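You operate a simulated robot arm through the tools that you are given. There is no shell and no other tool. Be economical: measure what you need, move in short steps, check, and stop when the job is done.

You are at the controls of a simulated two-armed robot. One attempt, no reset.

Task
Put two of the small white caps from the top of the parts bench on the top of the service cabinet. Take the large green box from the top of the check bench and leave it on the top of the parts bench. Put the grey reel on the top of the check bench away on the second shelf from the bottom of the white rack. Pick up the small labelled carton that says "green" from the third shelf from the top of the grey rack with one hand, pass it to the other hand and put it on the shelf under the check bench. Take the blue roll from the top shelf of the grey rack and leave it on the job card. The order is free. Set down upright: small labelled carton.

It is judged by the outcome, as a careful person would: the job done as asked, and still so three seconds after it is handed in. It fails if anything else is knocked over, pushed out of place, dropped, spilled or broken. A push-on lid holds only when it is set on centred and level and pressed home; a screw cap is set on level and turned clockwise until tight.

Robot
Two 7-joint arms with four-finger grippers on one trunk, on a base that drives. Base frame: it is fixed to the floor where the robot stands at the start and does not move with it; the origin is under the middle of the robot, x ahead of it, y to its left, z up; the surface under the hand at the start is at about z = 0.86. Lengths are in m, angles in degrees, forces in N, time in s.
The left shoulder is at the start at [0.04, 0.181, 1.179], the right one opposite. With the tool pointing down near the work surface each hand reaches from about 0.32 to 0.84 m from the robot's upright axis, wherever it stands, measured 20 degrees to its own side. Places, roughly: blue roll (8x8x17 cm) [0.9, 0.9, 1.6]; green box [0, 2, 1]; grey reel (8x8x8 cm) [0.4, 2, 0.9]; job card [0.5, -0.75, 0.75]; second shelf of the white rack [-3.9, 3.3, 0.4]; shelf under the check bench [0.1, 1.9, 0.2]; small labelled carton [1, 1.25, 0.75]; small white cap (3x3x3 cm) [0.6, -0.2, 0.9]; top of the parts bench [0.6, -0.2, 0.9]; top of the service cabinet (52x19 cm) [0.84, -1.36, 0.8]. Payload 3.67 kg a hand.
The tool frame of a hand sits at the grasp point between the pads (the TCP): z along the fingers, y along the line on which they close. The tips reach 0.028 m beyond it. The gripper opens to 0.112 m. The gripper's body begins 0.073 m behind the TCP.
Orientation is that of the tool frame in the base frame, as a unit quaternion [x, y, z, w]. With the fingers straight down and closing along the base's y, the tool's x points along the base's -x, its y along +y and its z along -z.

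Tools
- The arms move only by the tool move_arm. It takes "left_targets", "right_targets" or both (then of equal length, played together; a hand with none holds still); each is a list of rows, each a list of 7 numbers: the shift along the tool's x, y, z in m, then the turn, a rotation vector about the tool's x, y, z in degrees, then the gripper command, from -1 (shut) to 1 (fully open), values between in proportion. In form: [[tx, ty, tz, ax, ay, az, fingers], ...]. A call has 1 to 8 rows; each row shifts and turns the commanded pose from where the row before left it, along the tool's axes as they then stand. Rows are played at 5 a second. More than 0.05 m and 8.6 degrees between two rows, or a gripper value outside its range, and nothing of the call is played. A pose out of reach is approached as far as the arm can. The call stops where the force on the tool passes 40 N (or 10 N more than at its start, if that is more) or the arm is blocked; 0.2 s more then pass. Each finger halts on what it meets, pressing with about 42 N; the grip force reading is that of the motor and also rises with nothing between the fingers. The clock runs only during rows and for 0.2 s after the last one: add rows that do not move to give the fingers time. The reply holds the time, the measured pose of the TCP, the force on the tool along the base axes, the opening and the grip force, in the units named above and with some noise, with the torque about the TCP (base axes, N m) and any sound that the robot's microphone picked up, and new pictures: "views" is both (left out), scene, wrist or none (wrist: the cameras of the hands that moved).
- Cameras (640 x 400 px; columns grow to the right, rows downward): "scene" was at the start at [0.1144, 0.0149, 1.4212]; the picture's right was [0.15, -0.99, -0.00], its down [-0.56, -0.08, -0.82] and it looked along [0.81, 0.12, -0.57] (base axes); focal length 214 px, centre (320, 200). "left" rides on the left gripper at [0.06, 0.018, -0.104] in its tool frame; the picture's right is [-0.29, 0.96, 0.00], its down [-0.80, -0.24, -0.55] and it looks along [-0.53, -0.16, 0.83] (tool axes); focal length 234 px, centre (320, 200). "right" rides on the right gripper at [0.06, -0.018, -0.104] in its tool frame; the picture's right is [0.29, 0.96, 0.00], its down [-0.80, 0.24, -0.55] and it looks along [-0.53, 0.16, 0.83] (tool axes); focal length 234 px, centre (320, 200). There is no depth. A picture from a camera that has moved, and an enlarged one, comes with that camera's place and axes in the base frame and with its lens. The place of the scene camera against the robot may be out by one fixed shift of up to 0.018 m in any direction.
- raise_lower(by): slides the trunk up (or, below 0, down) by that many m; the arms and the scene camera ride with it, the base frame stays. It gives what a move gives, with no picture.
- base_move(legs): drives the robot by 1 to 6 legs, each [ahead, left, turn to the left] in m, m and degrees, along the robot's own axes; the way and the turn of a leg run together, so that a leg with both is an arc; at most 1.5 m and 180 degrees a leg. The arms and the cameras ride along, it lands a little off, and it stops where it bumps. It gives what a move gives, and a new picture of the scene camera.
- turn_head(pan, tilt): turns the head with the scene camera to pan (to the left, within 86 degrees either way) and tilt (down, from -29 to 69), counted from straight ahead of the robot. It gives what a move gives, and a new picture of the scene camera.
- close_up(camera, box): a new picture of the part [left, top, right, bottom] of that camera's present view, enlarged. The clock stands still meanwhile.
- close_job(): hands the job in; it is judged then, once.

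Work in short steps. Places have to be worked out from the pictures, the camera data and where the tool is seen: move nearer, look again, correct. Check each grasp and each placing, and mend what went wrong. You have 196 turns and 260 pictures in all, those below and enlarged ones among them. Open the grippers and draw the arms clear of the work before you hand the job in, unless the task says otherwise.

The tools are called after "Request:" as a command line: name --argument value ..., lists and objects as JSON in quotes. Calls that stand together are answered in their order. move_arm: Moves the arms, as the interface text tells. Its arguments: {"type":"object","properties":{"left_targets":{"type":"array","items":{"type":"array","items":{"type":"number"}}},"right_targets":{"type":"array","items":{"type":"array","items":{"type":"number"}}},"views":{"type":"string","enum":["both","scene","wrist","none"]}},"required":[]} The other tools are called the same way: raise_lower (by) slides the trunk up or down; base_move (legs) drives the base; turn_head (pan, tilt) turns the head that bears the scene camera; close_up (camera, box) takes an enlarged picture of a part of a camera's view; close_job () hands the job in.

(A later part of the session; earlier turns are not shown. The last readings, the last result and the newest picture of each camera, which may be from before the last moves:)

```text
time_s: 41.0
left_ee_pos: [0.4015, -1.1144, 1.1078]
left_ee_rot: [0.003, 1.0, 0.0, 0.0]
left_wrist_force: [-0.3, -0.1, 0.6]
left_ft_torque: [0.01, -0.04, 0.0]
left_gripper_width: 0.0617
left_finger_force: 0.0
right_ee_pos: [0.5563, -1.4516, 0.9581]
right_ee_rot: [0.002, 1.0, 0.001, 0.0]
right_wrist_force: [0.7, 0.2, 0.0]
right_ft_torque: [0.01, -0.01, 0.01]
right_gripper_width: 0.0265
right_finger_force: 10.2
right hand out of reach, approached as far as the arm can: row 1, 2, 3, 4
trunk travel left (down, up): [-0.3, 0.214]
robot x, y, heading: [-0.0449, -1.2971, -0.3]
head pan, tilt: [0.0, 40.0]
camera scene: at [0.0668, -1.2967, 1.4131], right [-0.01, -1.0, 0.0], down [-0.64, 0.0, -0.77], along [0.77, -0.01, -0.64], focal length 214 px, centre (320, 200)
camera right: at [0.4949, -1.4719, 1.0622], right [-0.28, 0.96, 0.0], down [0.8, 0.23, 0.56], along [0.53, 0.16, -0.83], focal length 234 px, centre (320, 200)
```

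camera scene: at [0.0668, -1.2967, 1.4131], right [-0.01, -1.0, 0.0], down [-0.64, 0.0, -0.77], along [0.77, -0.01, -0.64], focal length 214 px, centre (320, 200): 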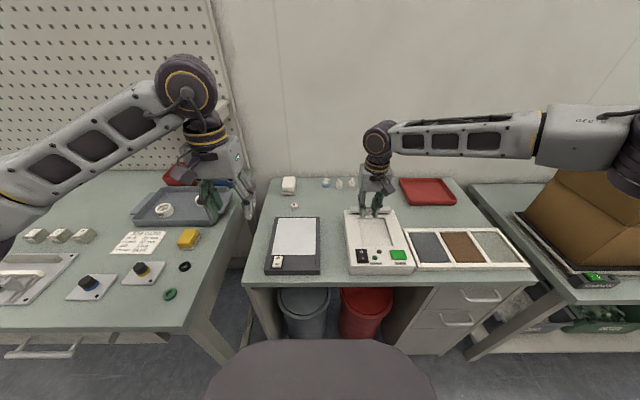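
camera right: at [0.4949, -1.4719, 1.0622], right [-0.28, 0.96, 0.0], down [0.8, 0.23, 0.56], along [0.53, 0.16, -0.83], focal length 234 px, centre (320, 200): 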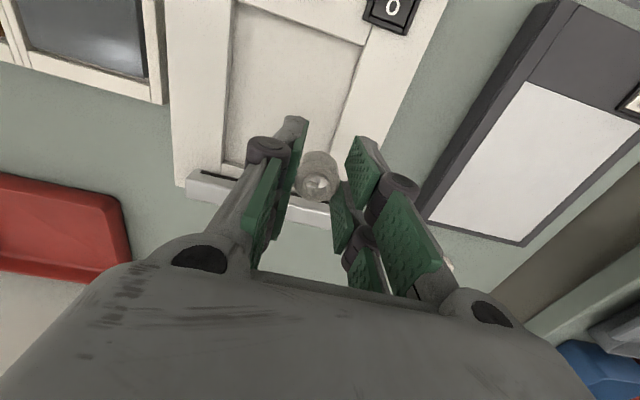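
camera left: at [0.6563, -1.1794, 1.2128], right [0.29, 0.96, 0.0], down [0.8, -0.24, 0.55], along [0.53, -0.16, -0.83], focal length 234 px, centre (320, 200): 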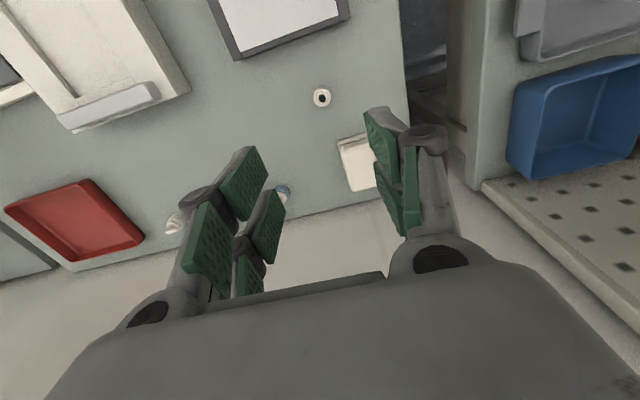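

The right hand can't reach across there. I raise it, then shift the base left so the spot lies on the right hand's own side.

Request:
move_arm --right_targets '[[0.03, -0.03, -0.02, 0, 0, 0, -1], [0.03, -0.03, -0.02, 0, 0, 0, -1], [0.03, -0.03, -0.02, 0, 0, 0, -1], [0.03, -0.03, -0.02, 0, 0, 0, -1], [0.02, -0.03, -0.03, 0, 0, 0, -1], [0.02, -0.03, -0.03, 0, 0, 0, -1]]' --views "none"

Request:
base_move --legs '[[0, 0.17, 0]]'

```text
time_s: 42.4
left_ee_pos: [0.3985, -1.1152, 1.1076]
left_ee_rot: [0.003, 1.0, 0.001, 0.001]
left_wrist_force: [0.4, 0.2, -0.2]
left_ft_torque: [0.05, -0.03, 0.01]
left_gripper_width: 0.0614
left_finger_force: 0.1
right_ee_pos: [0.3945, -1.6322, 1.099]
right_ee_rot: [0.002, 1.0, 0.0, 0.001]
right_wrist_force: [-1.1, -0.2, -0.4]
right_ft_torque: [0.01, -0.06, -0.03]
right_gripper_width: 0.0267
right_finger_force: 10.1
trunk travel left (down, up): [-0.3, 0.214]
robot x, y, heading: [-0.0428, -1.2967, -0.5]
head pan, tilt: [0.0, 40.0]
```

```text
time_s: 43.9
left_ee_pos: [0.4016, -0.9439, 1.107]
left_ee_rot: [0.004, 1.0, 0.0, 0.0]
left_wrist_force: [-0.1, 0.7, -0.8]
left_ft_torque: [-0.01, 0.01, 0.04]
left_gripper_width: 0.0616
left_finger_force: 0.1
right_ee_pos: [0.3967, -1.46, 1.0992]
right_ee_rot: [0.004, 1.0, 0.0, -0.001]
right_wrist_force: [0.3, 0.9, 0.0]
right_ft_torque: [0.0, 0.02, 0.01]
right_gripper_width: 0.0268
right_finger_force: 10.8
trunk travel left (down, up): [-0.3, 0.214]
robot x, y, heading: [-0.044, -1.1288, -0.3]
head pan, tilt: [0.0, 40.0]
camera scene: at [0.0679, -1.1253, 1.4131], right [-0.01, -1.0, 0.0], down [-0.64, 0.01, -0.77], along [0.77, -0.01, -0.64], focal length 214 px, centre (320, 200)
```

scene: 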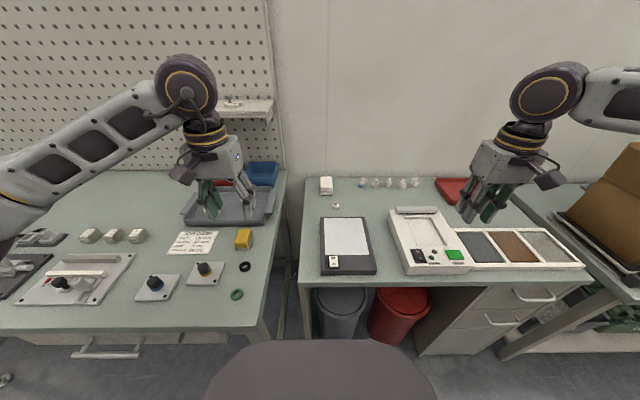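

Moved. Now the right hand heads for (0.72, −1.31) at height.

Request:
move_arm --right_targets '[[-0.0404, 0.0188, 0, 0, 0, 0, -1], [-0.0404, 0.0188, 0, 0, 0, 0, -1], [-0.0404, 0.0188, 0, 0, 0, 0, -1], [-0.0404, 0.0188, 0, 0, 0, 0, -1], [-0.0404, 0.0188, 0, 0, 0, 0, -1], [-0.0404, 0.0188, 0, 0, 0, 0, -1], [-0.0404, 0.0188, 0, 0, 0, 0, -1], [-0.0404, 0.0188, 0, 0, 0, 0, -1]]' --views "wrist"

```text
time_s: 45.7
left_ee_pos: [0.4017, -0.9435, 1.1073]
left_ee_rot: [0.003, 1.0, 0.0, 0.0]
left_wrist_force: [-0.2, -0.5, 0.5]
left_ft_torque: [0.0, 0.03, 0.05]
left_gripper_width: 0.0617
left_finger_force: 0.0
right_ee_pos: [0.6307, -1.3565, 1.0979]
right_ee_rot: [0.003, 1.0, 0.001, 0.001]
right_wrist_force: [-0.5, -0.8, -0.5]
right_ft_torque: [0.01, 0.02, 0.0]
right_gripper_width: 0.0265
right_finger_force: 9.8
right hand out of reach, approached as far as the arm can: row 6, 7, 8
trunk travel left (down, up): [-0.3, 0.214]
robot x, y, heading: [-0.0452, -1.1259, -0.1]
head pan, tilt: [0.0, 40.0]
camera right: at [0.57, -1.3753, 1.2021], right [-0.28, 0.96, 0.0], down [0.8, 0.23, 0.56], along [0.53, 0.16, -0.83], focal length 234 px, centre (320, 200)
```

right: 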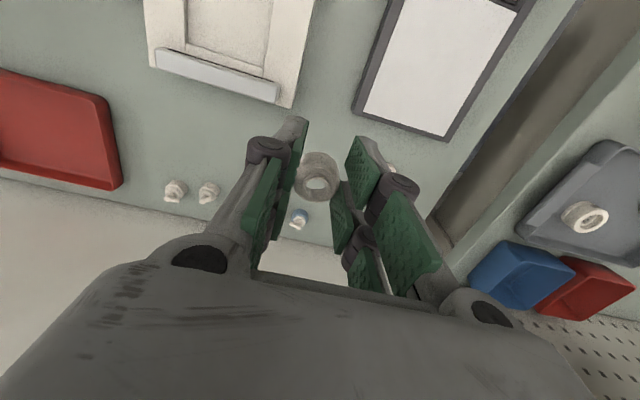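

It stalls in a poor elbow posture. I draw the hand back close to the body on a narrow line, then extend straight ahead as the left did.

Request:
move_arm --right_targets '[[0.0425, 0.005, 0, 0, 0, 0, -1], [0.0425, 0.005, 0, 0, 0, 0, -1], [0.0425, 0.005, 0, 0, 0, 0, -1], [0.0425, 0.005, 0, 0, 0, 0, -1], [0.0425, 0.005, 0, 0, 0, 0, -1], [0.0425, 0.005, 0, 0, 0, 0, -1], [0.0425, 0.005, 0, 0, 0, 0, -1], [0.0425, 0.005, 0, 0, 0, 0, -1]]' --views "none"

Request:
move_arm --right_targets '[[-0.042, -0.004, 0, 0, 0, 0, -1], [-0.042, -0.004, 0, 0, 0, 0, -1], [-0.042, -0.004, 0, 0, 0, 0, -1], [-0.042, -0.004, 0, 0, 0, 0, -1], [-0.042, -0.004, 0, 0, 0, 0, -1], [-0.042, -0.004, 0, 0, 0, 0, -1], [-0.042, -0.004, 0, 0, 0, 0, -1], [-0.042, -0.004, 0, 0, 0, 0, -1]]' --views "scene"

```text
time_s: 47.5
left_ee_pos: [0.4001, -0.942, 1.1066]
left_ee_rot: [0.004, 1.0, 0.0, 0.001]
left_wrist_force: [0.1, -1.0, 0.0]
left_ft_torque: [-0.02, -0.03, 0.02]
left_gripper_width: 0.0614
left_finger_force: 0.1
right_ee_pos: [0.2882, -1.3105, 1.1002]
right_ee_rot: [0.003, 1.0, 0.0, 0.0]
right_wrist_force: [-0.8, -0.1, -0.6]
right_ft_torque: [0.02, -0.04, 0.0]
right_gripper_width: 0.0266
right_finger_force: 9.8
trunk travel left (down, up): [-0.3, 0.214]
robot x, y, heading: [-0.0447, -1.123, -0.3]
head pan, tilt: [0.0, 40.0]
```

```text
time_s: 49.3
left_ee_pos: [0.4034, -0.9429, 1.1057]
left_ee_rot: [0.003, 1.0, 0.0, -0.001]
left_wrist_force: [0.3, -0.3, -0.5]
left_ft_torque: [-0.02, 0.03, 0.03]
left_gripper_width: 0.0616
left_finger_force: 0.0
right_ee_pos: [0.6272, -1.349, 1.0954]
right_ee_rot: [0.004, 1.0, -0.001, -0.001]
right_wrist_force: [-0.2, 0.0, -0.7]
right_ft_torque: [0.01, 0.06, -0.01]
right_gripper_width: 0.0266
right_finger_force: 9.9
trunk travel left (down, up): [-0.3, 0.214]
robot x, y, heading: [-0.0434, -1.1283, -0.5]
head pan, tilt: [0.0, 40.0]
camera scene: at [0.0695, -1.1256, 1.4128], right [-0.01, -1.0, 0.0], down [-0.64, 0.01, -0.77], along [0.77, -0.01, -0.64], focal length 214 px, centre (320, 200)
```

scene: 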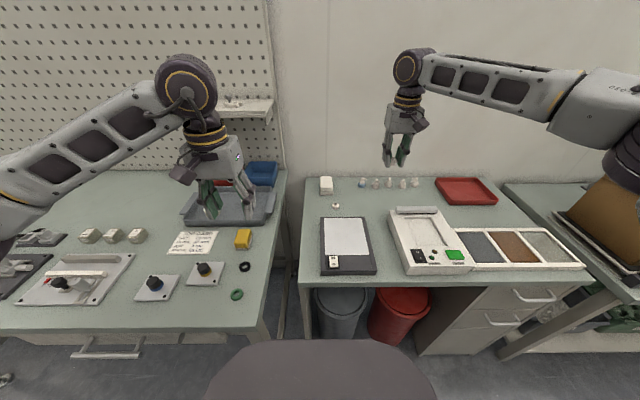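

It is no longer stalled. I continue forward the remaining distance.

Request:
move_arm --right_targets '[[-0.03, 0.012, 0, 0, 0, 0, -1], [-0.03, 0.012, 0, 0, 0, 0, -1], [-0.03, 0.012, 0, 0, 0, 0, -1]]' --views "wrist"

```text
time_s: 50.1
left_ee_pos: [0.4006, -0.9441, 1.1068]
left_ee_rot: [0.003, 1.0, 0.0, 0.0]
left_wrist_force: [-0.1, 0.0, 0.4]
left_ft_torque: [-0.02, -0.01, 0.02]
left_gripper_width: 0.0616
left_finger_force: 0.0
right_ee_pos: [0.6305, -1.3551, 1.0937]
right_ee_rot: [0.003, 1.0, 0.001, 0.001]
right_wrist_force: [0.3, -0.8, 0.0]
right_ft_torque: [0.03, -0.01, -0.01]
right_gripper_width: 0.0266
right_finger_force: 10.2
right hand out of reach, approached as far as the arm can: row 1, 2, 3
trunk travel left (down, up): [-0.3, 0.214]
robot x, y, heading: [-0.0434, -1.1289, -0.4]
head pan, tilt: [0.0, 40.0]
camera right: at [0.57, -1.3743, 1.1983], right [-0.28, 0.96, 0.0], down [0.8, 0.23, 0.56], along [0.53, 0.16, -0.83], focal length 234 px, centre (320, 200)
```

right: 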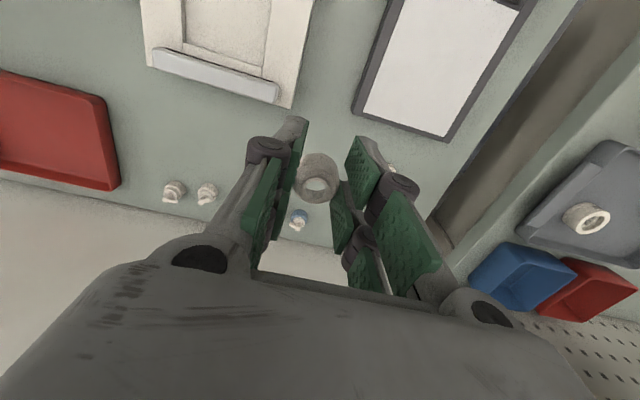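

A joint limit, most likely the hand's yaw. I turn the hand clockwise about 25° (the cap is round) and push on.

Request:
move_arm --right_targets '[[0, 0, 0, 0, 0, 8.5, -1], [0, 0, 0, 0, 0, 8.5, -1], [0, 0, 0, 0, 0, 8.5, -1], [-0.021, 0.025, 0, 0, 0, 0, -1], [-0.021, 0.025, 0, 0, 0, 0, -1], [-0.021, 0.025, 0, 0, 0, 0, -1]]' --views "wrist"

```text
time_s: 51.5
left_ee_pos: [0.4012, -0.9439, 1.1079]
left_ee_rot: [0.003, 1.0, 0.0, 0.0]
left_wrist_force: [0.2, -0.5, -0.2]
left_ft_torque: [-0.01, 0.01, -0.02]
left_gripper_width: 0.0616
left_finger_force: 0.1
right_ee_pos: [0.6295, -1.3561, 1.0947]
right_ee_rot: [0.224, 0.975, 0.0, 0.0]
right_wrist_force: [0.3, 0.2, -0.4]
right_ft_torque: [0.0, 0.01, -0.01]
right_gripper_width: 0.0266
right_finger_force: 10.1
right hand out of reach, approached as far as the arm can: row 4, 5, 6
trunk travel left (down, up): [-0.3, 0.214]
robot x, y, heading: [-0.0422, -1.1252, -0.5]
head pan, tilt: [0.0, 40.0]
camera right: at [0.5683, -1.3467, 1.1989], right [0.16, 0.99, 0.0], down [0.82, -0.13, 0.55], along [0.55, -0.09, -0.83], focal length 234 px, centre (320, 200)
```

right: 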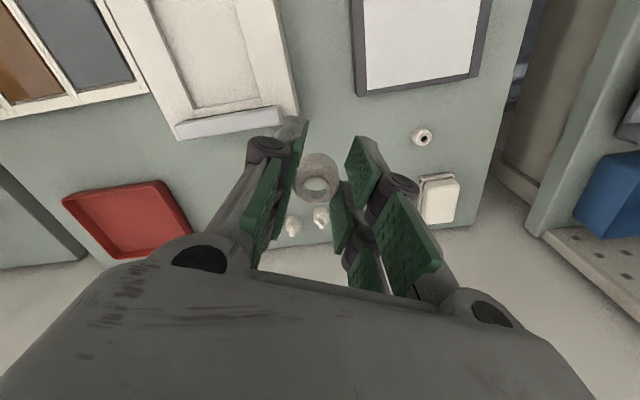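

Not the yaw. Reach may be better lower down; I lower to z≈0.96 here and try forward again.

Request:
move_arm --right_targets '[[0, 0, 0.045, 0, 0, -8.5, -1], [0, 0, 0.045, 0, 0, -8.5, -1], [0, 0, 0.045, 0, 0, -8.5, -1], [-0.03, 0.012, 0, 0, 0, 0, -1], [-0.03, 0.012, 0, 0, 0, 0, -1], [-0.03, 0.012, 0, 0, 0, 0, -1]]' --views "wrist"

```text
time_s: 52.9
left_ee_pos: [0.4019, -0.9438, 1.1069]
left_ee_rot: [0.004, 1.0, 0.0, 0.0]
left_wrist_force: [-0.6, 0.2, -0.4]
left_ft_torque: [-0.02, 0.01, -0.01]
left_gripper_width: 0.0615
left_finger_force: 0.0
right_ee_pos: [0.6259, -1.3683, 0.9764]
right_ee_rot: [0.004, 1.0, 0.0, 0.0]
right_wrist_force: [-0.3, 1.2, 0.4]
right_ft_torque: [-0.01, -0.03, 0.01]
right_gripper_width: 0.0264
right_finger_force: 10.3
right hand out of reach, approached as far as the arm can: row 2, 3, 4, 5, 6
trunk travel left (down, up): [-0.3, 0.214]
robot x, y, heading: [-0.0412, -1.1274, -0.3]
head pan, tilt: [0.0, 40.0]
camera right: at [0.5662, -1.3872, 1.0797], right [-0.28, 0.96, 0.0], down [0.8, 0.23, 0.56], along [0.53, 0.16, -0.83], focal length 234 px, centre (320, 200)
```

right: 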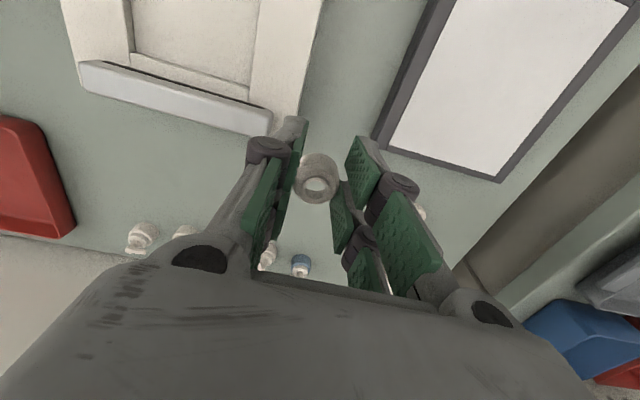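

The gap between clipboard (edge y≈−1.29) and instrument (edge y≈−1.39) is nearly under the hand, but I want more depth. A 14° left turn of the base brings the right shoulder forward.

Request:
base_move --legs '[[0, 0, 14]]'

```text
time_s: 54.2
left_ee_pos: [0.3428, -0.8402, 1.1065]
left_ee_rot: [-0.121, 0.993, 0.0, 0.0]
left_wrist_force: [0.5, 0.7, -0.2]
left_ft_torque: [-0.01, 0.02, 0.02]
left_gripper_width: 0.0615
left_finger_force: 0.0
right_ee_pos: [0.6653, -1.1951, 0.9758]
right_ee_rot: [-0.121, 0.993, 0.0, 0.0]
right_wrist_force: [1.1, 0.7, 0.7]
right_ft_torque: [-0.01, 0.0, -0.01]
right_gripper_width: 0.0269
right_finger_force: 9.8
trunk travel left (down, up): [-0.3, 0.214]
robot x, y, heading: [-0.0472, -1.1264, 13.9]
head pan, tilt: [0.0, 40.0]
camera scene: at [0.065, -1.099, 1.4131], right [0.24, -0.97, 0.0], down [-0.62, -0.15, -0.77], along [0.74, 0.18, -0.64], focal length 214 px, centre (320, 200)
```

scene: 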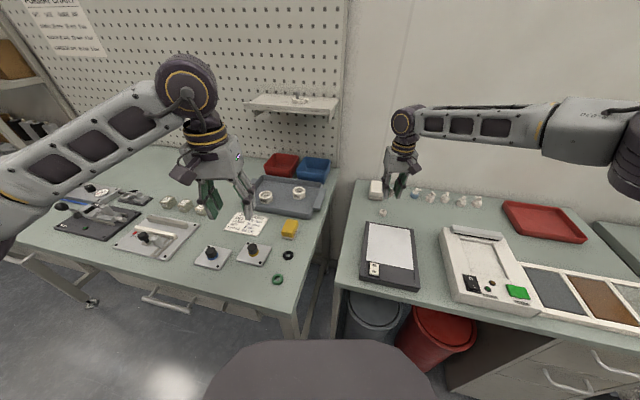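

Turned freely. Now the spot (0.70, −1.32) is mainly a sideways move of the right hand.

Request:
move_arm --right_targets '[[-0.0013, -0.0433, 0, 0, 0, 0, -1], [-0.0013, -0.0433, 0, 0, 0, 0, -1], [-0.0013, -0.0433, 0, 0, 0, 0, -1]]' --views "wrist"

```text
time_s: 55.0
left_ee_pos: [0.3427, -0.8394, 1.1083]
left_ee_rot: [-0.121, 0.993, -0.001, 0.0]
left_wrist_force: [-0.4, -0.3, 0.6]
left_ft_torque: [0.05, -0.02, -0.03]
left_gripper_width: 0.0614
left_finger_force: 0.0
right_ee_pos: [0.7003, -1.3204, 0.9743]
right_ee_rot: [-0.121, 0.993, 0.001, 0.001]
right_wrist_force: [-0.7, 0.0, -0.5]
right_ft_torque: [0.03, 0.0, 0.03]
right_gripper_width: 0.0267
right_finger_force: 9.5
trunk travel left (down, up): [-0.3, 0.214]
robot x, y, heading: [-0.0447, -1.1257, 13.8]
head pan, tilt: [0.0, 40.0]
camera right: at [0.6464, -1.3534, 1.0789], right [-0.51, 0.86, 0.0], down [0.71, 0.42, 0.56], along [0.48, 0.28, -0.83], focal length 234 px, centre (320, 200)
```

right: 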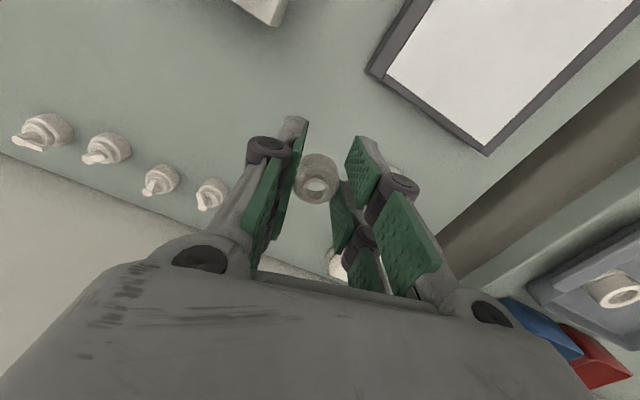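

Clear surface all around the spot. I descend to near-contact, then finish in small steps.

Request:
move_arm --right_targets '[[0, 0, 0.05, 0, 0, 0, -1], [0, 0, 0.05, 0, 0, 0, -1], [0, 0, 0.03, 0, 0, 0, -1], [0, 0, 0.008, 0, 0, 0, -1], [0, 0, 0.004, 0, 0, 0, -1], [0, 0, 0, 0, 0, 0, -1]]' --views "none"

```text
time_s: 56.4
left_ee_pos: [0.3426, -0.8404, 1.1072]
left_ee_rot: [-0.121, 0.993, 0.0, 0.001]
left_wrist_force: [0.5, 0.2, -0.2]
left_ft_torque: [0.01, 0.02, 0.0]
left_gripper_width: 0.0619
left_finger_force: 0.2
right_ee_pos: [0.6884, -1.3263, 0.8417]
right_ee_rot: [-0.121, 0.993, 0.0, 0.001]
right_wrist_force: [0.4, -0.1, -0.2]
right_ft_torque: [0.01, 0.0, -0.01]
right_gripper_width: 0.0267
right_finger_force: 9.5
right hand out of reach, approached as far as the arm can: row 3, 4
trunk travel left (down, up): [-0.3, 0.214]
robot x, y, heading: [-0.0435, -1.1264, 13.7]
head pan, tilt: [0.0, 40.0]
```

Request:
move_arm --right_targets '[[0.003, 0, 0.005, 0, 0, 0, -1], [0.002, 0, 0.004, 0, 0, 0, -1], [0, 0, 0.003, 0, 0, 0, -1], [0, 0, 0, 0, 0, 0, -1]]' --views "wrist"

```text
time_s: 57.4
left_ee_pos: [0.3409, -0.8397, 1.107]
left_ee_rot: [-0.121, 0.993, 0.0, 0.0]
left_wrist_force: [0.7, -0.1, 0.0]
left_ft_torque: [0.01, -0.01, 0.02]
left_gripper_width: 0.0615
left_finger_force: 0.1
right_ee_pos: [0.6832, -1.3274, 0.8324]
right_ee_rot: [-0.12, 0.993, 0.002, 0.003]
right_wrist_force: [2.8, -0.5, 8.0]
right_ft_torque: [0.02, -0.11, -0.02]
right_gripper_width: 0.0266
right_finger_force: 9.9
right hand out of reach, approached as far as the arm can: row 2
trunk travel left (down, up): [-0.3, 0.214]
robot x, y, heading: [-0.048, -1.1278, 13.9]
head pan, tilt: [0.0, 40.0]
camera right: at [0.6282, -1.3606, 0.9358], right [-0.51, 0.86, 0.0], down [0.71, 0.42, 0.56], along [0.48, 0.28, -0.83], focal length 234 px, centre (320, 200)
```

right: 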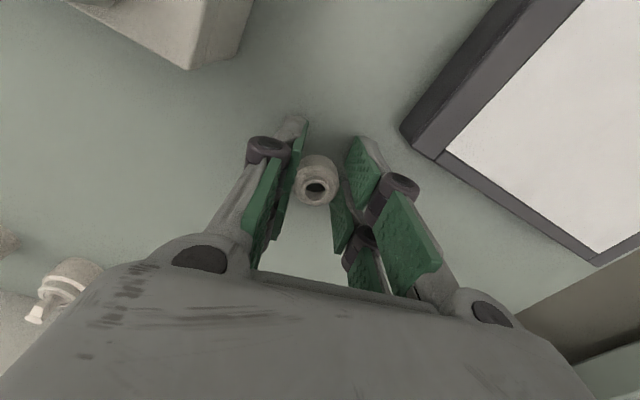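

Contact felt. Release, lift, and look.

Request:
move_arm --right_targets '[[0, 0, 0, 0, 0, 0, 0], [0, 0, 0, 0, 0, 0, 0], [0, 0, -0.03, 0, 0, 0, 0], [0, 0, -0.05, 0, 0, 0, 0], [0, 0, -0.05, 0, 0, 0, 0], [0.01, 0, -0.045, 0, 0, 0, 0], [0.03, 0, -0.03, 0, 0, 0, 0], [0.04, 0, -0.03, 0, 0, 0, 0]]' --views "wrist"

```text
time_s: 59.2
left_ee_pos: [0.3409, -0.8399, 1.1082]
left_ee_rot: [-0.122, 0.993, 0.0, 0.001]
left_wrist_force: [0.2, 0.1, -0.3]
left_ft_torque: [-0.04, 0.02, 0.03]
left_gripper_width: 0.0617
left_finger_force: 0.0
right_ee_pos: [0.6061, -1.347, 1.064]
right_ee_rot: [-0.122, 0.993, 0.0, 0.002]
right_wrist_force: [-0.3, -0.7, -0.9]
right_ft_torque: [-0.01, 0.01, 0.0]
right_gripper_width: 0.0562
right_finger_force: 0.1
trunk travel left (down, up): [-0.3, 0.214]
robot x, y, heading: [-0.0428, -1.1277, 14.0]
head pan, tilt: [0.0, 40.0]
camera right: at [0.5517, -1.38, 1.168], right [-0.51, 0.86, 0.0], down [0.71, 0.42, 0.56], along [0.48, 0.28, -0.83], focal length 234 px, centre (320, 200)
```

right: 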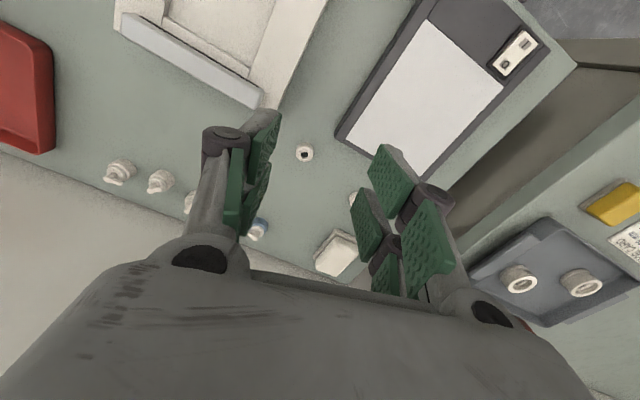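

Both caps stand on the service cabinet. I draw the right hand in and drive toward the grey rack, keeping back from the bench.

Request:
move_arm --right_targets '[[0.05, 0, 0, 0, 0, 0, 0], [0.05, 0, 0, 0, 0, 0, 0], [0.05, 0, 0, 0, 0, 0, 0], [0.05, 0, 0, 0, 0, 0, 0]]' --views "none"

Request:
base_move --legs '[[-0.2, 0, 0], [0, 0, -14], [0, 1.2, 0], [0, 0.9, 0]]'

```text
time_s: 60.2
left_ee_pos: [0.3423, -0.8412, 1.1074]
left_ee_rot: [-0.12, 0.993, 0.001, 0.0]
left_wrist_force: [-0.4, -0.2, 1.0]
left_ft_torque: [0.0, 0.03, 0.01]
left_gripper_width: 0.0615
left_finger_force: 0.1
right_ee_pos: [0.4034, -1.4085, 1.043]
right_ee_rot: [-0.116, 0.992, -0.026, -0.032]
right_wrist_force: [0.4, 1.7, 4.9]
right_ft_torque: [-0.02, -0.02, -0.01]
right_gripper_width: 0.0562
right_finger_force: 0.1
trunk travel left (down, up): [-0.3, 0.214]
robot x, y, heading: [-0.0432, -1.1285, 13.8]
head pan, tilt: [0.0, 40.0]
```

```text
time_s: 73.0
left_ee_pos: [0.1882, 1.1083, 1.1069]
left_ee_rot: [-0.01, 1.0, 0.0, 0.0]
left_wrist_force: [-0.6, 0.3, -0.5]
left_ft_torque: [0.01, 0.01, 0.02]
left_gripper_width: 0.0617
left_finger_force: 0.1
right_ee_pos: [0.1334, 0.5494, 1.0624]
right_ee_rot: [-0.011, 1.0, 0.0, 0.001]
right_wrist_force: [-0.5, 0.3, -0.5]
right_ft_torque: [-0.03, 0.02, 0.01]
right_gripper_width: 0.056
right_finger_force: 0.2
trunk travel left (down, up): [-0.3, 0.214]
robot x, y, heading: [-0.2487, 0.9146, 1.2]
head pan, tilt: [0.0, 40.0]
camera scene: at [-0.1402, 0.9179, 1.4131], right [0.02, -1.0, 0.0], down [-0.64, -0.01, -0.77], along [0.77, 0.02, -0.64], focal length 214 px, centre (320, 200)
```

scene: 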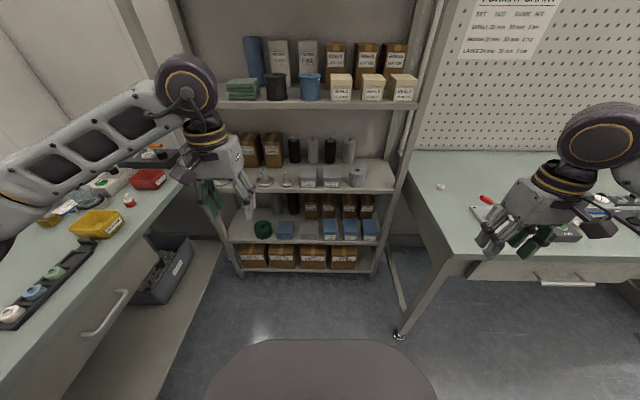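

I see the whole rack. I raise the trunk and look at its top shelf and the third shelf.

Request:
raise_lower --by 0.21

Request:
turn_head --pan 0 --tilt 8

Request:
close_up --camera "scene" --box '[160, 60, 480, 260]'

```text
time_s: 75.3
left_ee_pos: [0.1883, 1.108, 1.317]
left_ee_rot: [-0.011, 1.0, 0.0, 0.001]
left_wrist_force: [-0.3, 0.1, 0.1]
left_ft_torque: [-0.01, -0.01, -0.02]
left_gripper_width: 0.0616
left_finger_force: 0.0
right_ee_pos: [0.1332, 0.5506, 1.2726]
right_ee_rot: [-0.011, 1.0, 0.0, 0.001]
right_wrist_force: [-0.2, 0.2, 0.4]
right_ft_torque: [0.01, 0.02, -0.02]
right_gripper_width: 0.0561
right_finger_force: 0.2
trunk travel left (down, up): [-0.51, 0.004]
robot x, y, heading: [-0.25, 0.9141, 1.0]
head pan, tilt: [0.0, 40.0]
```

```text
time_s: 76.3
left_ee_pos: [0.1891, 1.1076, 1.3178]
left_ee_rot: [-0.01, 1.0, 0.001, 0.001]
left_wrist_force: [0.2, 0.5, 0.1]
left_ft_torque: [0.0, -0.02, -0.03]
left_gripper_width: 0.0619
left_finger_force: 0.1
right_ee_pos: [0.1322, 0.5501, 1.2717]
right_ee_rot: [-0.01, 1.0, 0.0, 0.001]
right_wrist_force: [0.8, 0.1, 0.1]
right_ft_torque: [0.02, 0.03, 0.02]
right_gripper_width: 0.0558
right_finger_force: 0.1
trunk travel left (down, up): [-0.51, 0.004]
robot x, y, heading: [-0.2537, 0.9175, 1.0]
head pan, tilt: [0.0, 8.0]
camera scene: at [-0.1326, 0.9179, 1.6738], right [0.02, -1.0, 0.0], down [-0.14, 0.0, -0.99], along [0.99, 0.02, -0.14], focal length 214 px, centre (320, 200)
```

scene: 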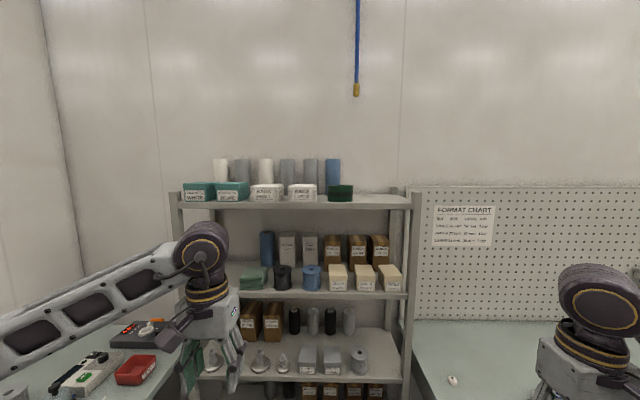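

```text
2.00 times, centred on (320, 160) of scene
camera zoom: at [-0.1326, 0.9179, 1.6738], right [0.02, -1.0, 0.0], down [-0.14, 0.0, -0.99], along [0.99, 0.02, -0.14], focal length 429 px, centre (320, 280)
```

zoom: 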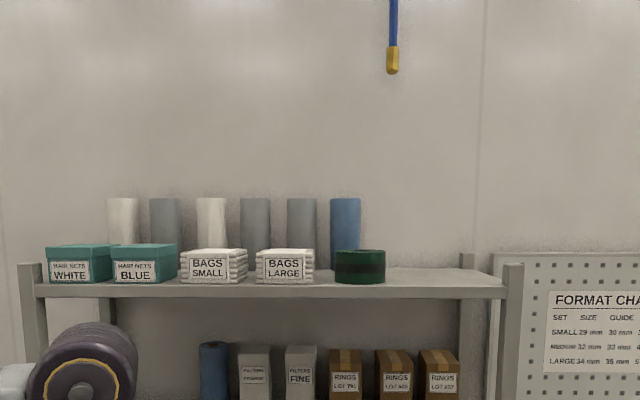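

Blue roll at about (0.99, 0.876), top z≈1.73, with a short green roll in front of it (top ≈1.62). I pitch the right hand to point forward and 30° down, while pulling the left hand in.

Request:
move_arm --right_targets '[[0, 0, 0, 0, -8.57, 0, 0], [0, 0, 0, 0, -8.57, 0, 0], [0, 0, 0, 0, -8.57, 0, 0], [0, 0, 0, 0, -8.57, 0, 0], [0, 0, 0, 0, -8.57, 0, 0], [0, 0, 0, 0, -8.57, 0, 0], [0, 0, 0, 0, -8.57, 0, 0]]' --left_targets '[[0.012, 0, 0, 0, 0, 0, 0], [0.012, 0, 0, 0, 0, 0, 0], [0.012, 0, 0, 0, 0, 0, 0], [0.012, 0, 0, 0, 0, 0, 0], [0.012, 0, 0, 0, 0, 0, 0], [0.012, 0, 0, 0, 0, 0, 0], [0.012, 0, 0, 0, 0, 0, 0]]' --views "none"

Request:
move_arm --right_targets '[[-0.0375, 0.0171, -0.0037, 0, 0, 0, 0.8], [-0.0375, 0.0171, -0.0037, 0, 0, 0, 0.8], [-0.0375, 0.0171, -0.0037, 0, 0, 0, 0.8], [-0.0375, 0.0171, -0.0037, 0, 0, 0, 0.8], [-0.0375, 0.0171, -0.0037, 0, 0, 0, 0.8], [-0.0375, 0.0171, -0.0037, 0, 0, 0, 0.8], [-0.0375, 0.0171, -0.0037, 0, 0, 0, 0.8]]' --views "scene"

```text
time_s: 77.9
left_ee_pos: [0.1034, 1.1065, 1.3178]
left_ee_rot: [-0.01, 1.0, 0.0, 0.0]
left_wrist_force: [0.9, -0.7, -0.2]
left_ft_torque: [-0.02, -0.02, -0.03]
left_gripper_width: 0.0562
left_finger_force: 0.1
right_ee_pos: [0.2313, 0.4939, 1.298]
right_ee_rot: [-0.009, 0.865, 0.005, 0.502]
right_wrist_force: [0.4, 1.0, -0.4]
right_ft_torque: [0.0, 0.0, 0.02]
right_gripper_width: 0.0558
right_finger_force: 0.1
right hand out of reach, approached as far as the arm can: row 3, 4, 5, 6, 7
trunk travel left (down, up): [-0.51, 0.004]
robot x, y, heading: [-0.2512, 0.9131, 1.3]
head pan, tilt: [0.0, 8.0]
```

```text
time_s: 79.5
left_ee_pos: [0.1069, 1.1075, 1.3163]
left_ee_rot: [-0.01, 1.0, -0.001, -0.001]
left_wrist_force: [0.4, 0.0, -0.5]
left_ft_torque: [0.01, 0.05, 0.0]
left_gripper_width: 0.0561
left_finger_force: 0.0
right_ee_pos: [0.3409, 0.6178, 1.5352]
right_ee_rot: [-0.007, 0.867, 0.004, 0.499]
right_wrist_force: [-3.5, 0.2, 7.2]
right_ft_torque: [-0.04, 0.41, 0.01]
right_gripper_width: 0.1013
right_finger_force: 1.0
trunk travel left (down, up): [-0.51, 0.004]
robot x, y, heading: [-0.2538, 0.91, 1.2]
head pan, tilt: [0.0, 8.0]
camera scene: at [-0.1299, 0.9196, 1.6738], right [0.02, -1.0, 0.0], down [-0.14, 0.0, -0.99], along [0.99, 0.02, -0.14], focal length 214 px, centre (320, 200)
```

scene: 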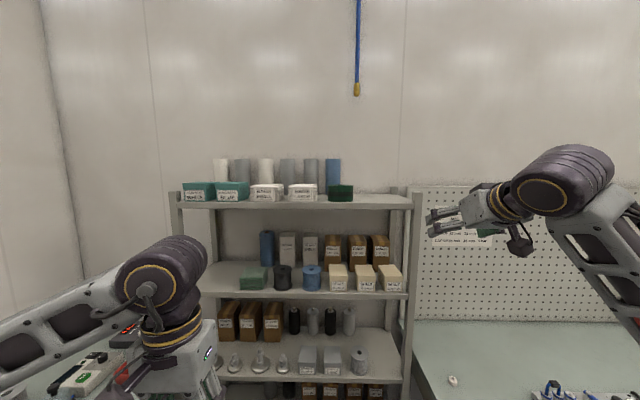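

Good posture. Continue raising and centring the right hand.

Request:
move_arm --right_targets '[[-0.032, 0.0285, -0.0165, 0, 0, 0, 0.8], [-0.032, 0.0285, -0.0165, 0, 0, 0, 0.8], [-0.032, 0.0285, -0.0165, 0, 0, 0, 0.8], [-0.032, 0.0285, -0.0165, 0, 0, 0, 0.8], [-0.032, 0.0285, -0.0165, 0, 0, 0, 0.8], [-0.032, 0.0285, -0.0165, 0, 0, 0, 0.8]]' --views "wrist"

```text
time_s: 80.9
left_ee_pos: [0.1035, 1.1091, 1.3182]
left_ee_rot: [-0.011, 1.0, 0.0, 0.001]
left_wrist_force: [-0.4, 0.2, 0.7]
left_ft_torque: [-0.01, 0.05, -0.03]
left_gripper_width: 0.0561
left_finger_force: 0.1
right_ee_pos: [0.3422, 0.7908, 1.7544]
right_ee_rot: [-0.009, 0.865, 0.004, 0.501]
right_wrist_force: [-0.6, 0.2, 0.1]
right_ft_torque: [-0.02, 0.01, -0.01]
right_gripper_width: 0.101
right_finger_force: 0.0
trunk travel left (down, up): [-0.51, 0.004]
robot x, y, heading: [-0.2522, 0.9121, 1.3]
head pan, tilt: [0.0, 8.0]
camera right: at [0.2219, 0.7699, 1.7537], right [-0.16, 0.95, -0.25], down [-0.09, 0.24, 0.97], along [0.98, 0.18, 0.04], focal length 234 px, centre (320, 200)
```

right: 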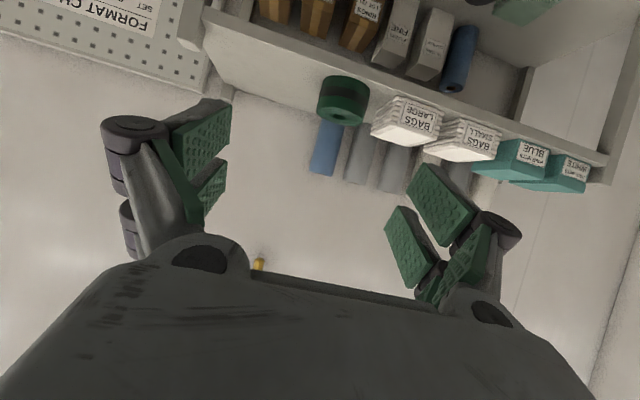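

Second view gathered. I drive closer (hand stays high, short of the rolls) and look again.

Request:
base_move --legs '[[0.33, 0.08, 0]]'

Request:
close_up --camera "right" --box '[100, 0, 600, 312]'

```text
time_s: 83.1
left_ee_pos: [0.4274, 1.1925, 1.3193]
left_ee_rot: [-0.012, 1.0, 0.0, 0.001]
left_wrist_force: [-0.1, 0.4, -0.4]
left_ft_torque: [0.0, -0.01, 0.02]
left_gripper_width: 0.0558
left_finger_force: 0.1
right_ee_pos: [0.6668, 0.8734, 1.7543]
right_ee_rot: [-0.009, 0.865, 0.006, 0.502]
right_wrist_force: [-0.5, -0.5, -0.7]
right_ft_torque: [0.03, -0.01, 0.02]
right_gripper_width: 0.1011
right_finger_force: 0.1
trunk travel left (down, up): [-0.51, 0.004]
robot x, y, heading: [0.076, 0.9979, 1.2]
head pan, tilt: [0.0, 8.0]
camera scene: at [0.1911, 1.0033, 1.6741], right [0.02, -1.0, 0.0], down [-0.14, 0.0, -0.99], along [0.99, 0.02, -0.14], focal length 214 px, centre (320, 200)
```

scene: 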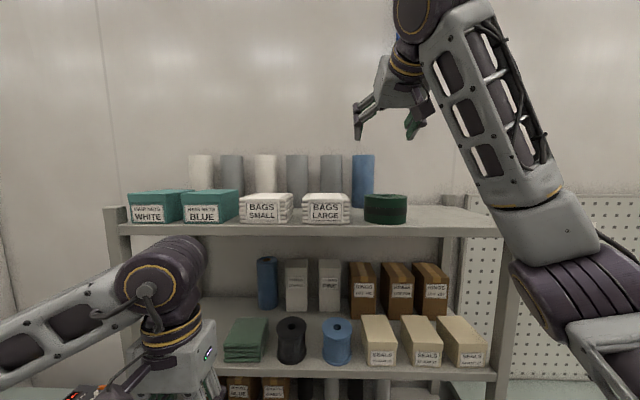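

```text
1.28 times, centred on (350, 156) of right
camera zoom: at [0.5467, 0.8523, 1.7539], right [-0.16, 0.95, -0.25], down [-0.09, 0.24, 0.97], along [0.98, 0.18, 0.05], focal length 300 px, centre (282, 256)
```

zoom: 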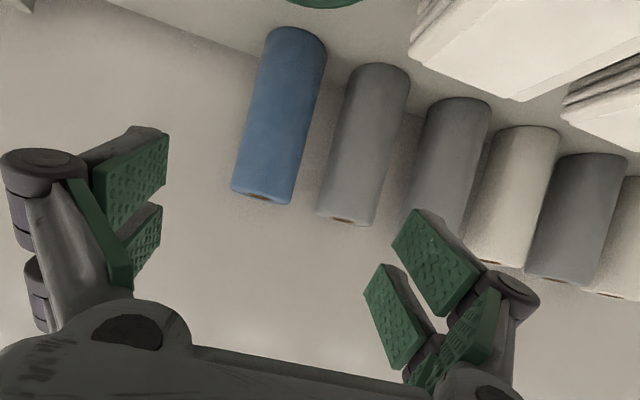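

Roll now measured at (0.885, 0.875), top z≈1.715, with about 2.5 cm to its neighbour. I narrow the opening to 9.2 cm and advance part way.

Request:
move_arm --right_targets '[[-0.009, 0, 0.045, 0, 0, 0, 0.66], [-0.009, 0, 0.045, 0, 0, 0, 0.66], [-0.009, 0, 0.03, 0, 0, 0, 0.66]]' --views "wrist"

```text
time_s: 83.9
left_ee_pos: [0.4316, 1.1936, 1.317]
left_ee_rot: [-0.011, 1.0, -0.001, 0.0]
left_wrist_force: [0.1, -0.4, -0.4]
left_ft_torque: [0.01, 0.03, -0.02]
left_gripper_width: 0.056
left_finger_force: 0.0
right_ee_pos: [0.789, 0.8759, 1.7164]
right_ee_rot: [-0.01, 0.866, 0.006, 0.501]
right_wrist_force: [0.7, 0.7, -0.3]
right_ft_torque: [0.04, 0.01, -0.01]
right_gripper_width: 0.093
right_finger_force: 0.1
trunk travel left (down, up): [-0.51, 0.004]
robot x, y, heading: [0.074, 0.9964, 1.0]
head pan, tilt: [0.0, 8.0]
camera right: at [0.6692, 0.8547, 1.7171], right [-0.17, 0.95, -0.25], down [-0.09, 0.24, 0.97], along [0.98, 0.18, 0.04], focal length 234 px, centre (320, 200)
```

right: 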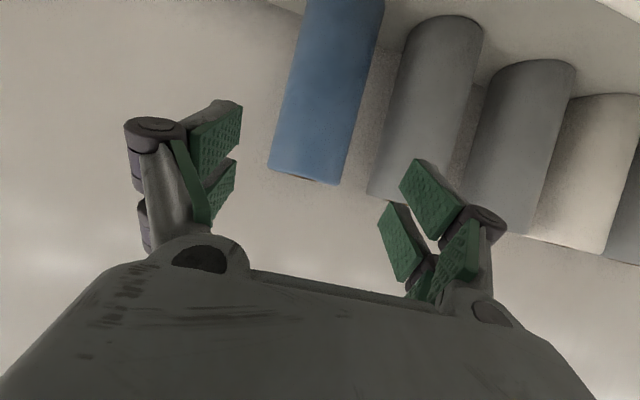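

Alignment matches prediction; the left finger will pass in the gap. I advance around the roll and close.

Request:
move_arm --right_targets '[[-0.0057, 0, 0.034, 0, 0, 0, 0.66], [-0.0057, 0, 0.034, 0, 0, 0, 0.66], [-0.0057, 0, 0.033, 0, 0, 0, 0.66], [0, 0, 0, 0, 0, 0, -1], [0, 0, 0, 0, 0, 0, -1], [0, 0, 0, 0, 0, 0, -1]]' --views "wrist"

```text
time_s: 85.3
left_ee_pos: [0.4293, 1.1933, 1.3189]
left_ee_rot: [-0.011, 1.0, -0.001, 0.0]
left_wrist_force: [0.3, -0.2, -0.5]
left_ft_torque: [0.04, 0.01, 0.03]
left_gripper_width: 0.0559
left_finger_force: 0.0
right_ee_pos: [0.8828, 0.8798, 1.6795]
right_ee_rot: [-0.009, 0.865, 0.006, 0.501]
right_wrist_force: [-0.3, -0.2, 2.2]
right_ft_torque: [0.13, -0.02, 0.01]
right_gripper_width: 0.0711
right_finger_force: 42.1
trunk travel left (down, up): [-0.51, 0.004]
robot x, y, heading: [0.0731, 0.9979, 1.2]
head pan, tilt: [0.0, 8.0]
camera right: at [0.7631, 0.8591, 1.6793], right [-0.17, 0.95, -0.25], down [-0.09, 0.24, 0.97], along [0.98, 0.18, 0.05], focal length 234 px, centre (320, 200)
```

right: 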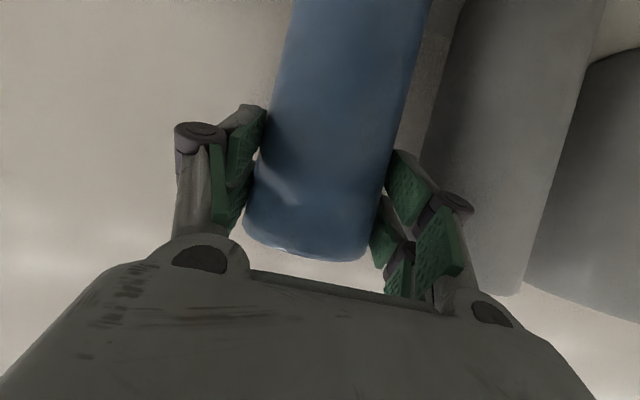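

Gripped firmly. I lift 4–5 cm, slide right into the empty part of the shelf (away from the green roll), then pull back.

Request:
move_arm --right_targets '[[-0.02, 0, -0.0115, 0, 0, 0, -1], [-0.02, 0, -0.0115, 0, 0, 0, -1], [0, -0.045, 0, 0, 0, 0, -1], [0, -0.045, 0, 0, 0, 0, -1], [0, -0.045, 0, 0, 0, 0, -1]]' --views "both"

```text
time_s: 86.5
left_ee_pos: [0.4297, 1.1925, 1.3183]
left_ee_rot: [-0.011, 1.0, 0.001, 0.001]
left_wrist_force: [-0.1, -0.4, 0.1]
left_ft_torque: [0.01, -0.03, 0.01]
left_gripper_width: 0.0559
left_finger_force: 0.1
right_ee_pos: [0.8866, 0.7459, 1.7261]
right_ee_rot: [-0.011, 0.866, 0.007, 0.5]
right_wrist_force: [0.0, 0.4, -3.5]
right_ft_torque: [-0.02, 0.05, 0.01]
right_gripper_width: 0.0713
right_finger_force: 42.2
trunk travel left (down, up): [-0.51, 0.004]
robot x, y, heading: [0.0748, 0.9986, 1.3]
head pan, tilt: [0.0, 8.0]
camera scene: at [0.1936, 1.0031, 1.6739], right [0.02, -1.0, 0.0], down [-0.14, 0.0, -0.99], along [0.99, 0.02, -0.14], focal length 214 px, centre (320, 200)
camera right: at [0.7672, 0.7235, 1.7258], right [-0.17, 0.95, -0.25], down [-0.09, 0.24, 0.97], along [0.98, 0.18, 0.05], focal length 234 px, centre (320, 200)
```

scene: 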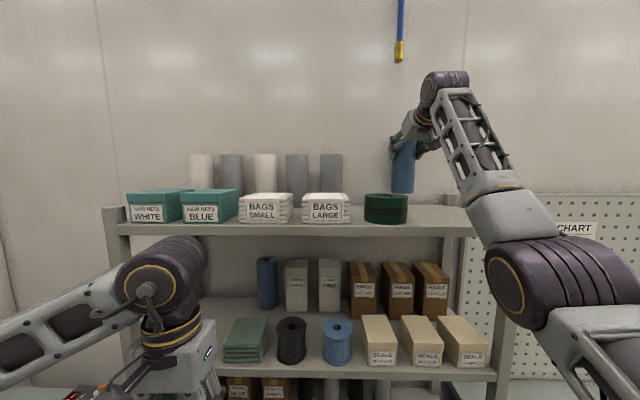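
right: 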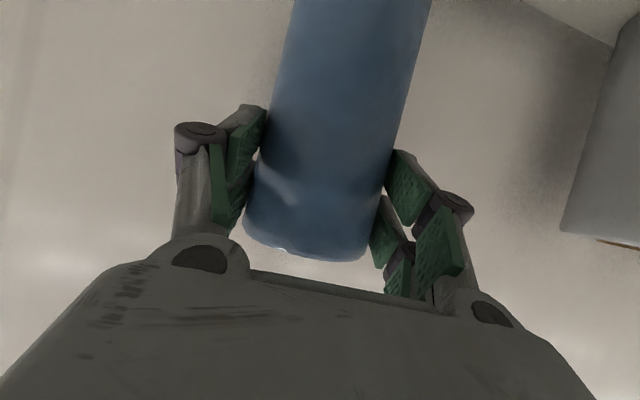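

Roll held clear (weight 3.5 N). I back straight out, then drive along to the job card with the roll high.

Request:
base_move --legs '[[-0.35, 0, -1], [0, -0.8, 0], [0, -0.83, 0]]'

Request:
turn_head --pan 0 --tilt 45

```text
time_s: 97.1
left_ee_pos: [0.0775, -0.4725, 1.3181]
left_ee_rot: [0.003, 1.0, -0.002, -0.001]
left_wrist_force: [-0.6, -0.2, 0.3]
left_ft_torque: [0.0, -0.02, 0.01]
left_gripper_width: 0.0559
left_finger_force: 0.0
right_ee_pos: [0.5224, -0.9322, 1.7253]
right_ee_rot: [0.001, 0.865, -0.001, 0.501]
right_wrist_force: [0.4, -1.0, -3.4]
right_ft_torque: [0.0, 0.03, 0.0]
right_gripper_width: 0.0713
right_finger_force: 41.8
trunk travel left (down, up): [-0.51, 0.004]
robot x, y, heading: [-0.2862, -0.6608, -0.5]
head pan, tilt: [0.0, 8.0]
camera scene: at [-0.1634, -0.6554, 1.6738], right [0.0, -1.0, 0.0], down [-0.14, 0.0, -0.99], along [0.99, 0.0, -0.14], focal length 214 px, centre (320, 200)
```

scene: 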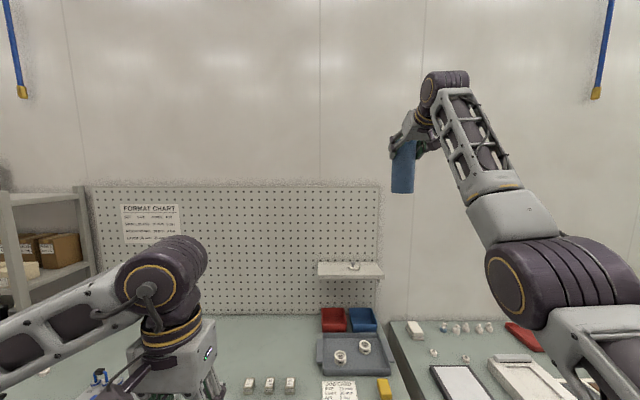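

```text
time_s: 98.1
left_ee_pos: [0.0797, -0.4743, 1.3183]
left_ee_rot: [0.003, 1.0, 0.0, 0.0]
left_wrist_force: [-0.4, -0.2, 0.0]
left_ft_torque: [-0.03, 0.01, -0.01]
left_gripper_width: 0.0559
left_finger_force: 0.0
right_ee_pos: [0.5226, -0.9335, 1.7259]
right_ee_rot: [0.002, 0.866, 0.0, 0.501]
right_wrist_force: [-0.4, -1.0, -4.1]
right_ft_torque: [-0.02, 0.04, 0.02]
right_gripper_width: 0.0713
right_finger_force: 41.6
trunk travel left (down, up): [-0.51, 0.004]
robot x, y, heading: [-0.283, -0.6585, -0.2]
head pan, tilt: [0.0, 45.0]
camera scene: at [-0.1746, -0.6565, 1.6157], right [0.0, -1.0, 0.0], down [-0.71, 0.0, -0.71], along [0.71, 0.0, -0.71], focal length 214 px, centre (320, 200)
```

scene: 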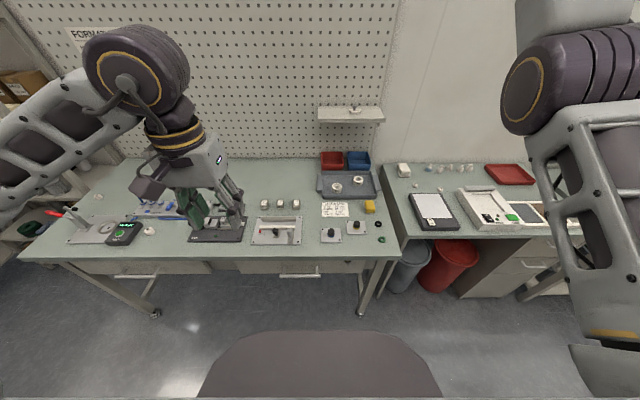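

The job card is at about (0.52, −0.73). I bring the right hand sideways over it, then lower the trunk.

Request:
move_arm --right_targets '[[0, 0.049, 0, 0, 0, 0, -1], [0, 0.049, 0, 0, 0, 0, -1], [0, 0.049, 0, 0, 0, 0, -1], [0, 0.049, 0, 0, 0, 0, -1]]' --views "none"

Request:
raise_lower --by -0.33

Request:
close_up --camera "scene" --box '[220, 100, 460, 250]'

```text
time_s: 99.1
left_ee_pos: [0.0772, -0.4704, 1.317]
left_ee_rot: [0.002, 1.0, -0.002, 0.002]
left_wrist_force: [0.4, 0.7, -1.0]
left_ft_torque: [-0.08, -0.02, 0.01]
left_gripper_width: 0.0559
left_finger_force: 0.1
right_ee_pos: [0.5225, -0.7342, 1.7293]
right_ee_rot: [0.0, 0.866, -0.002, 0.501]
right_wrist_force: [-0.4, -0.3, -3.6]
right_ft_torque: [0.01, 0.05, -0.02]
right_gripper_width: 0.0716
right_finger_force: 42.0
trunk travel left (down, up): [-0.51, 0.004]
robot x, y, heading: [-0.2835, -0.6588, -0.1]
head pan, tilt: [0.0, 45.0]
```

```text
time_s: 102.4
left_ee_pos: [0.0783, -0.4746, 0.9888]
left_ee_rot: [0.002, 1.0, 0.0, 0.0]
left_wrist_force: [-0.6, 0.0, -0.4]
left_ft_torque: [0.02, -0.03, 0.01]
left_gripper_width: 0.056
left_finger_force: 0.1
right_ee_pos: [0.5252, -0.7378, 1.3992]
right_ee_rot: [0.002, 0.866, -0.001, 0.501]
right_wrist_force: [-0.1, -0.2, -3.3]
right_ft_torque: [0.01, 0.05, 0.01]
right_gripper_width: 0.0712
right_finger_force: 42.0
trunk travel left (down, up): [-0.18, 0.334]
robot x, y, heading: [-0.285, -0.6583, -0.2]
head pan, tilt: [0.0, 45.0]
```

```text
2.67 times, centred on (340, 175) of scene
camera zoom: at [-0.175, -0.6565, 1.2867], right [0.0, -1.0, 0.0], down [-0.71, 0.0, -0.71], along [0.71, 0.0, -0.71], focal length 572 px, centre (267, 267)
```

zoom: 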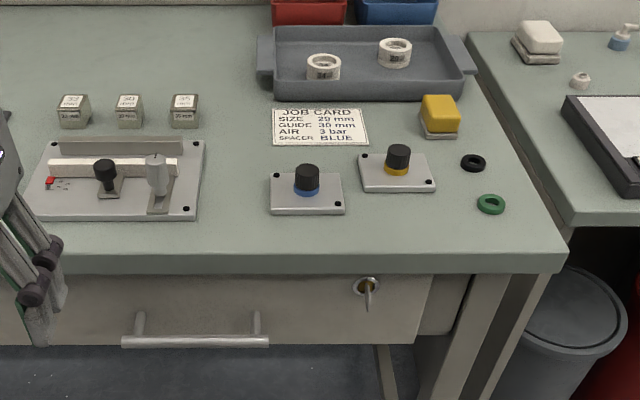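

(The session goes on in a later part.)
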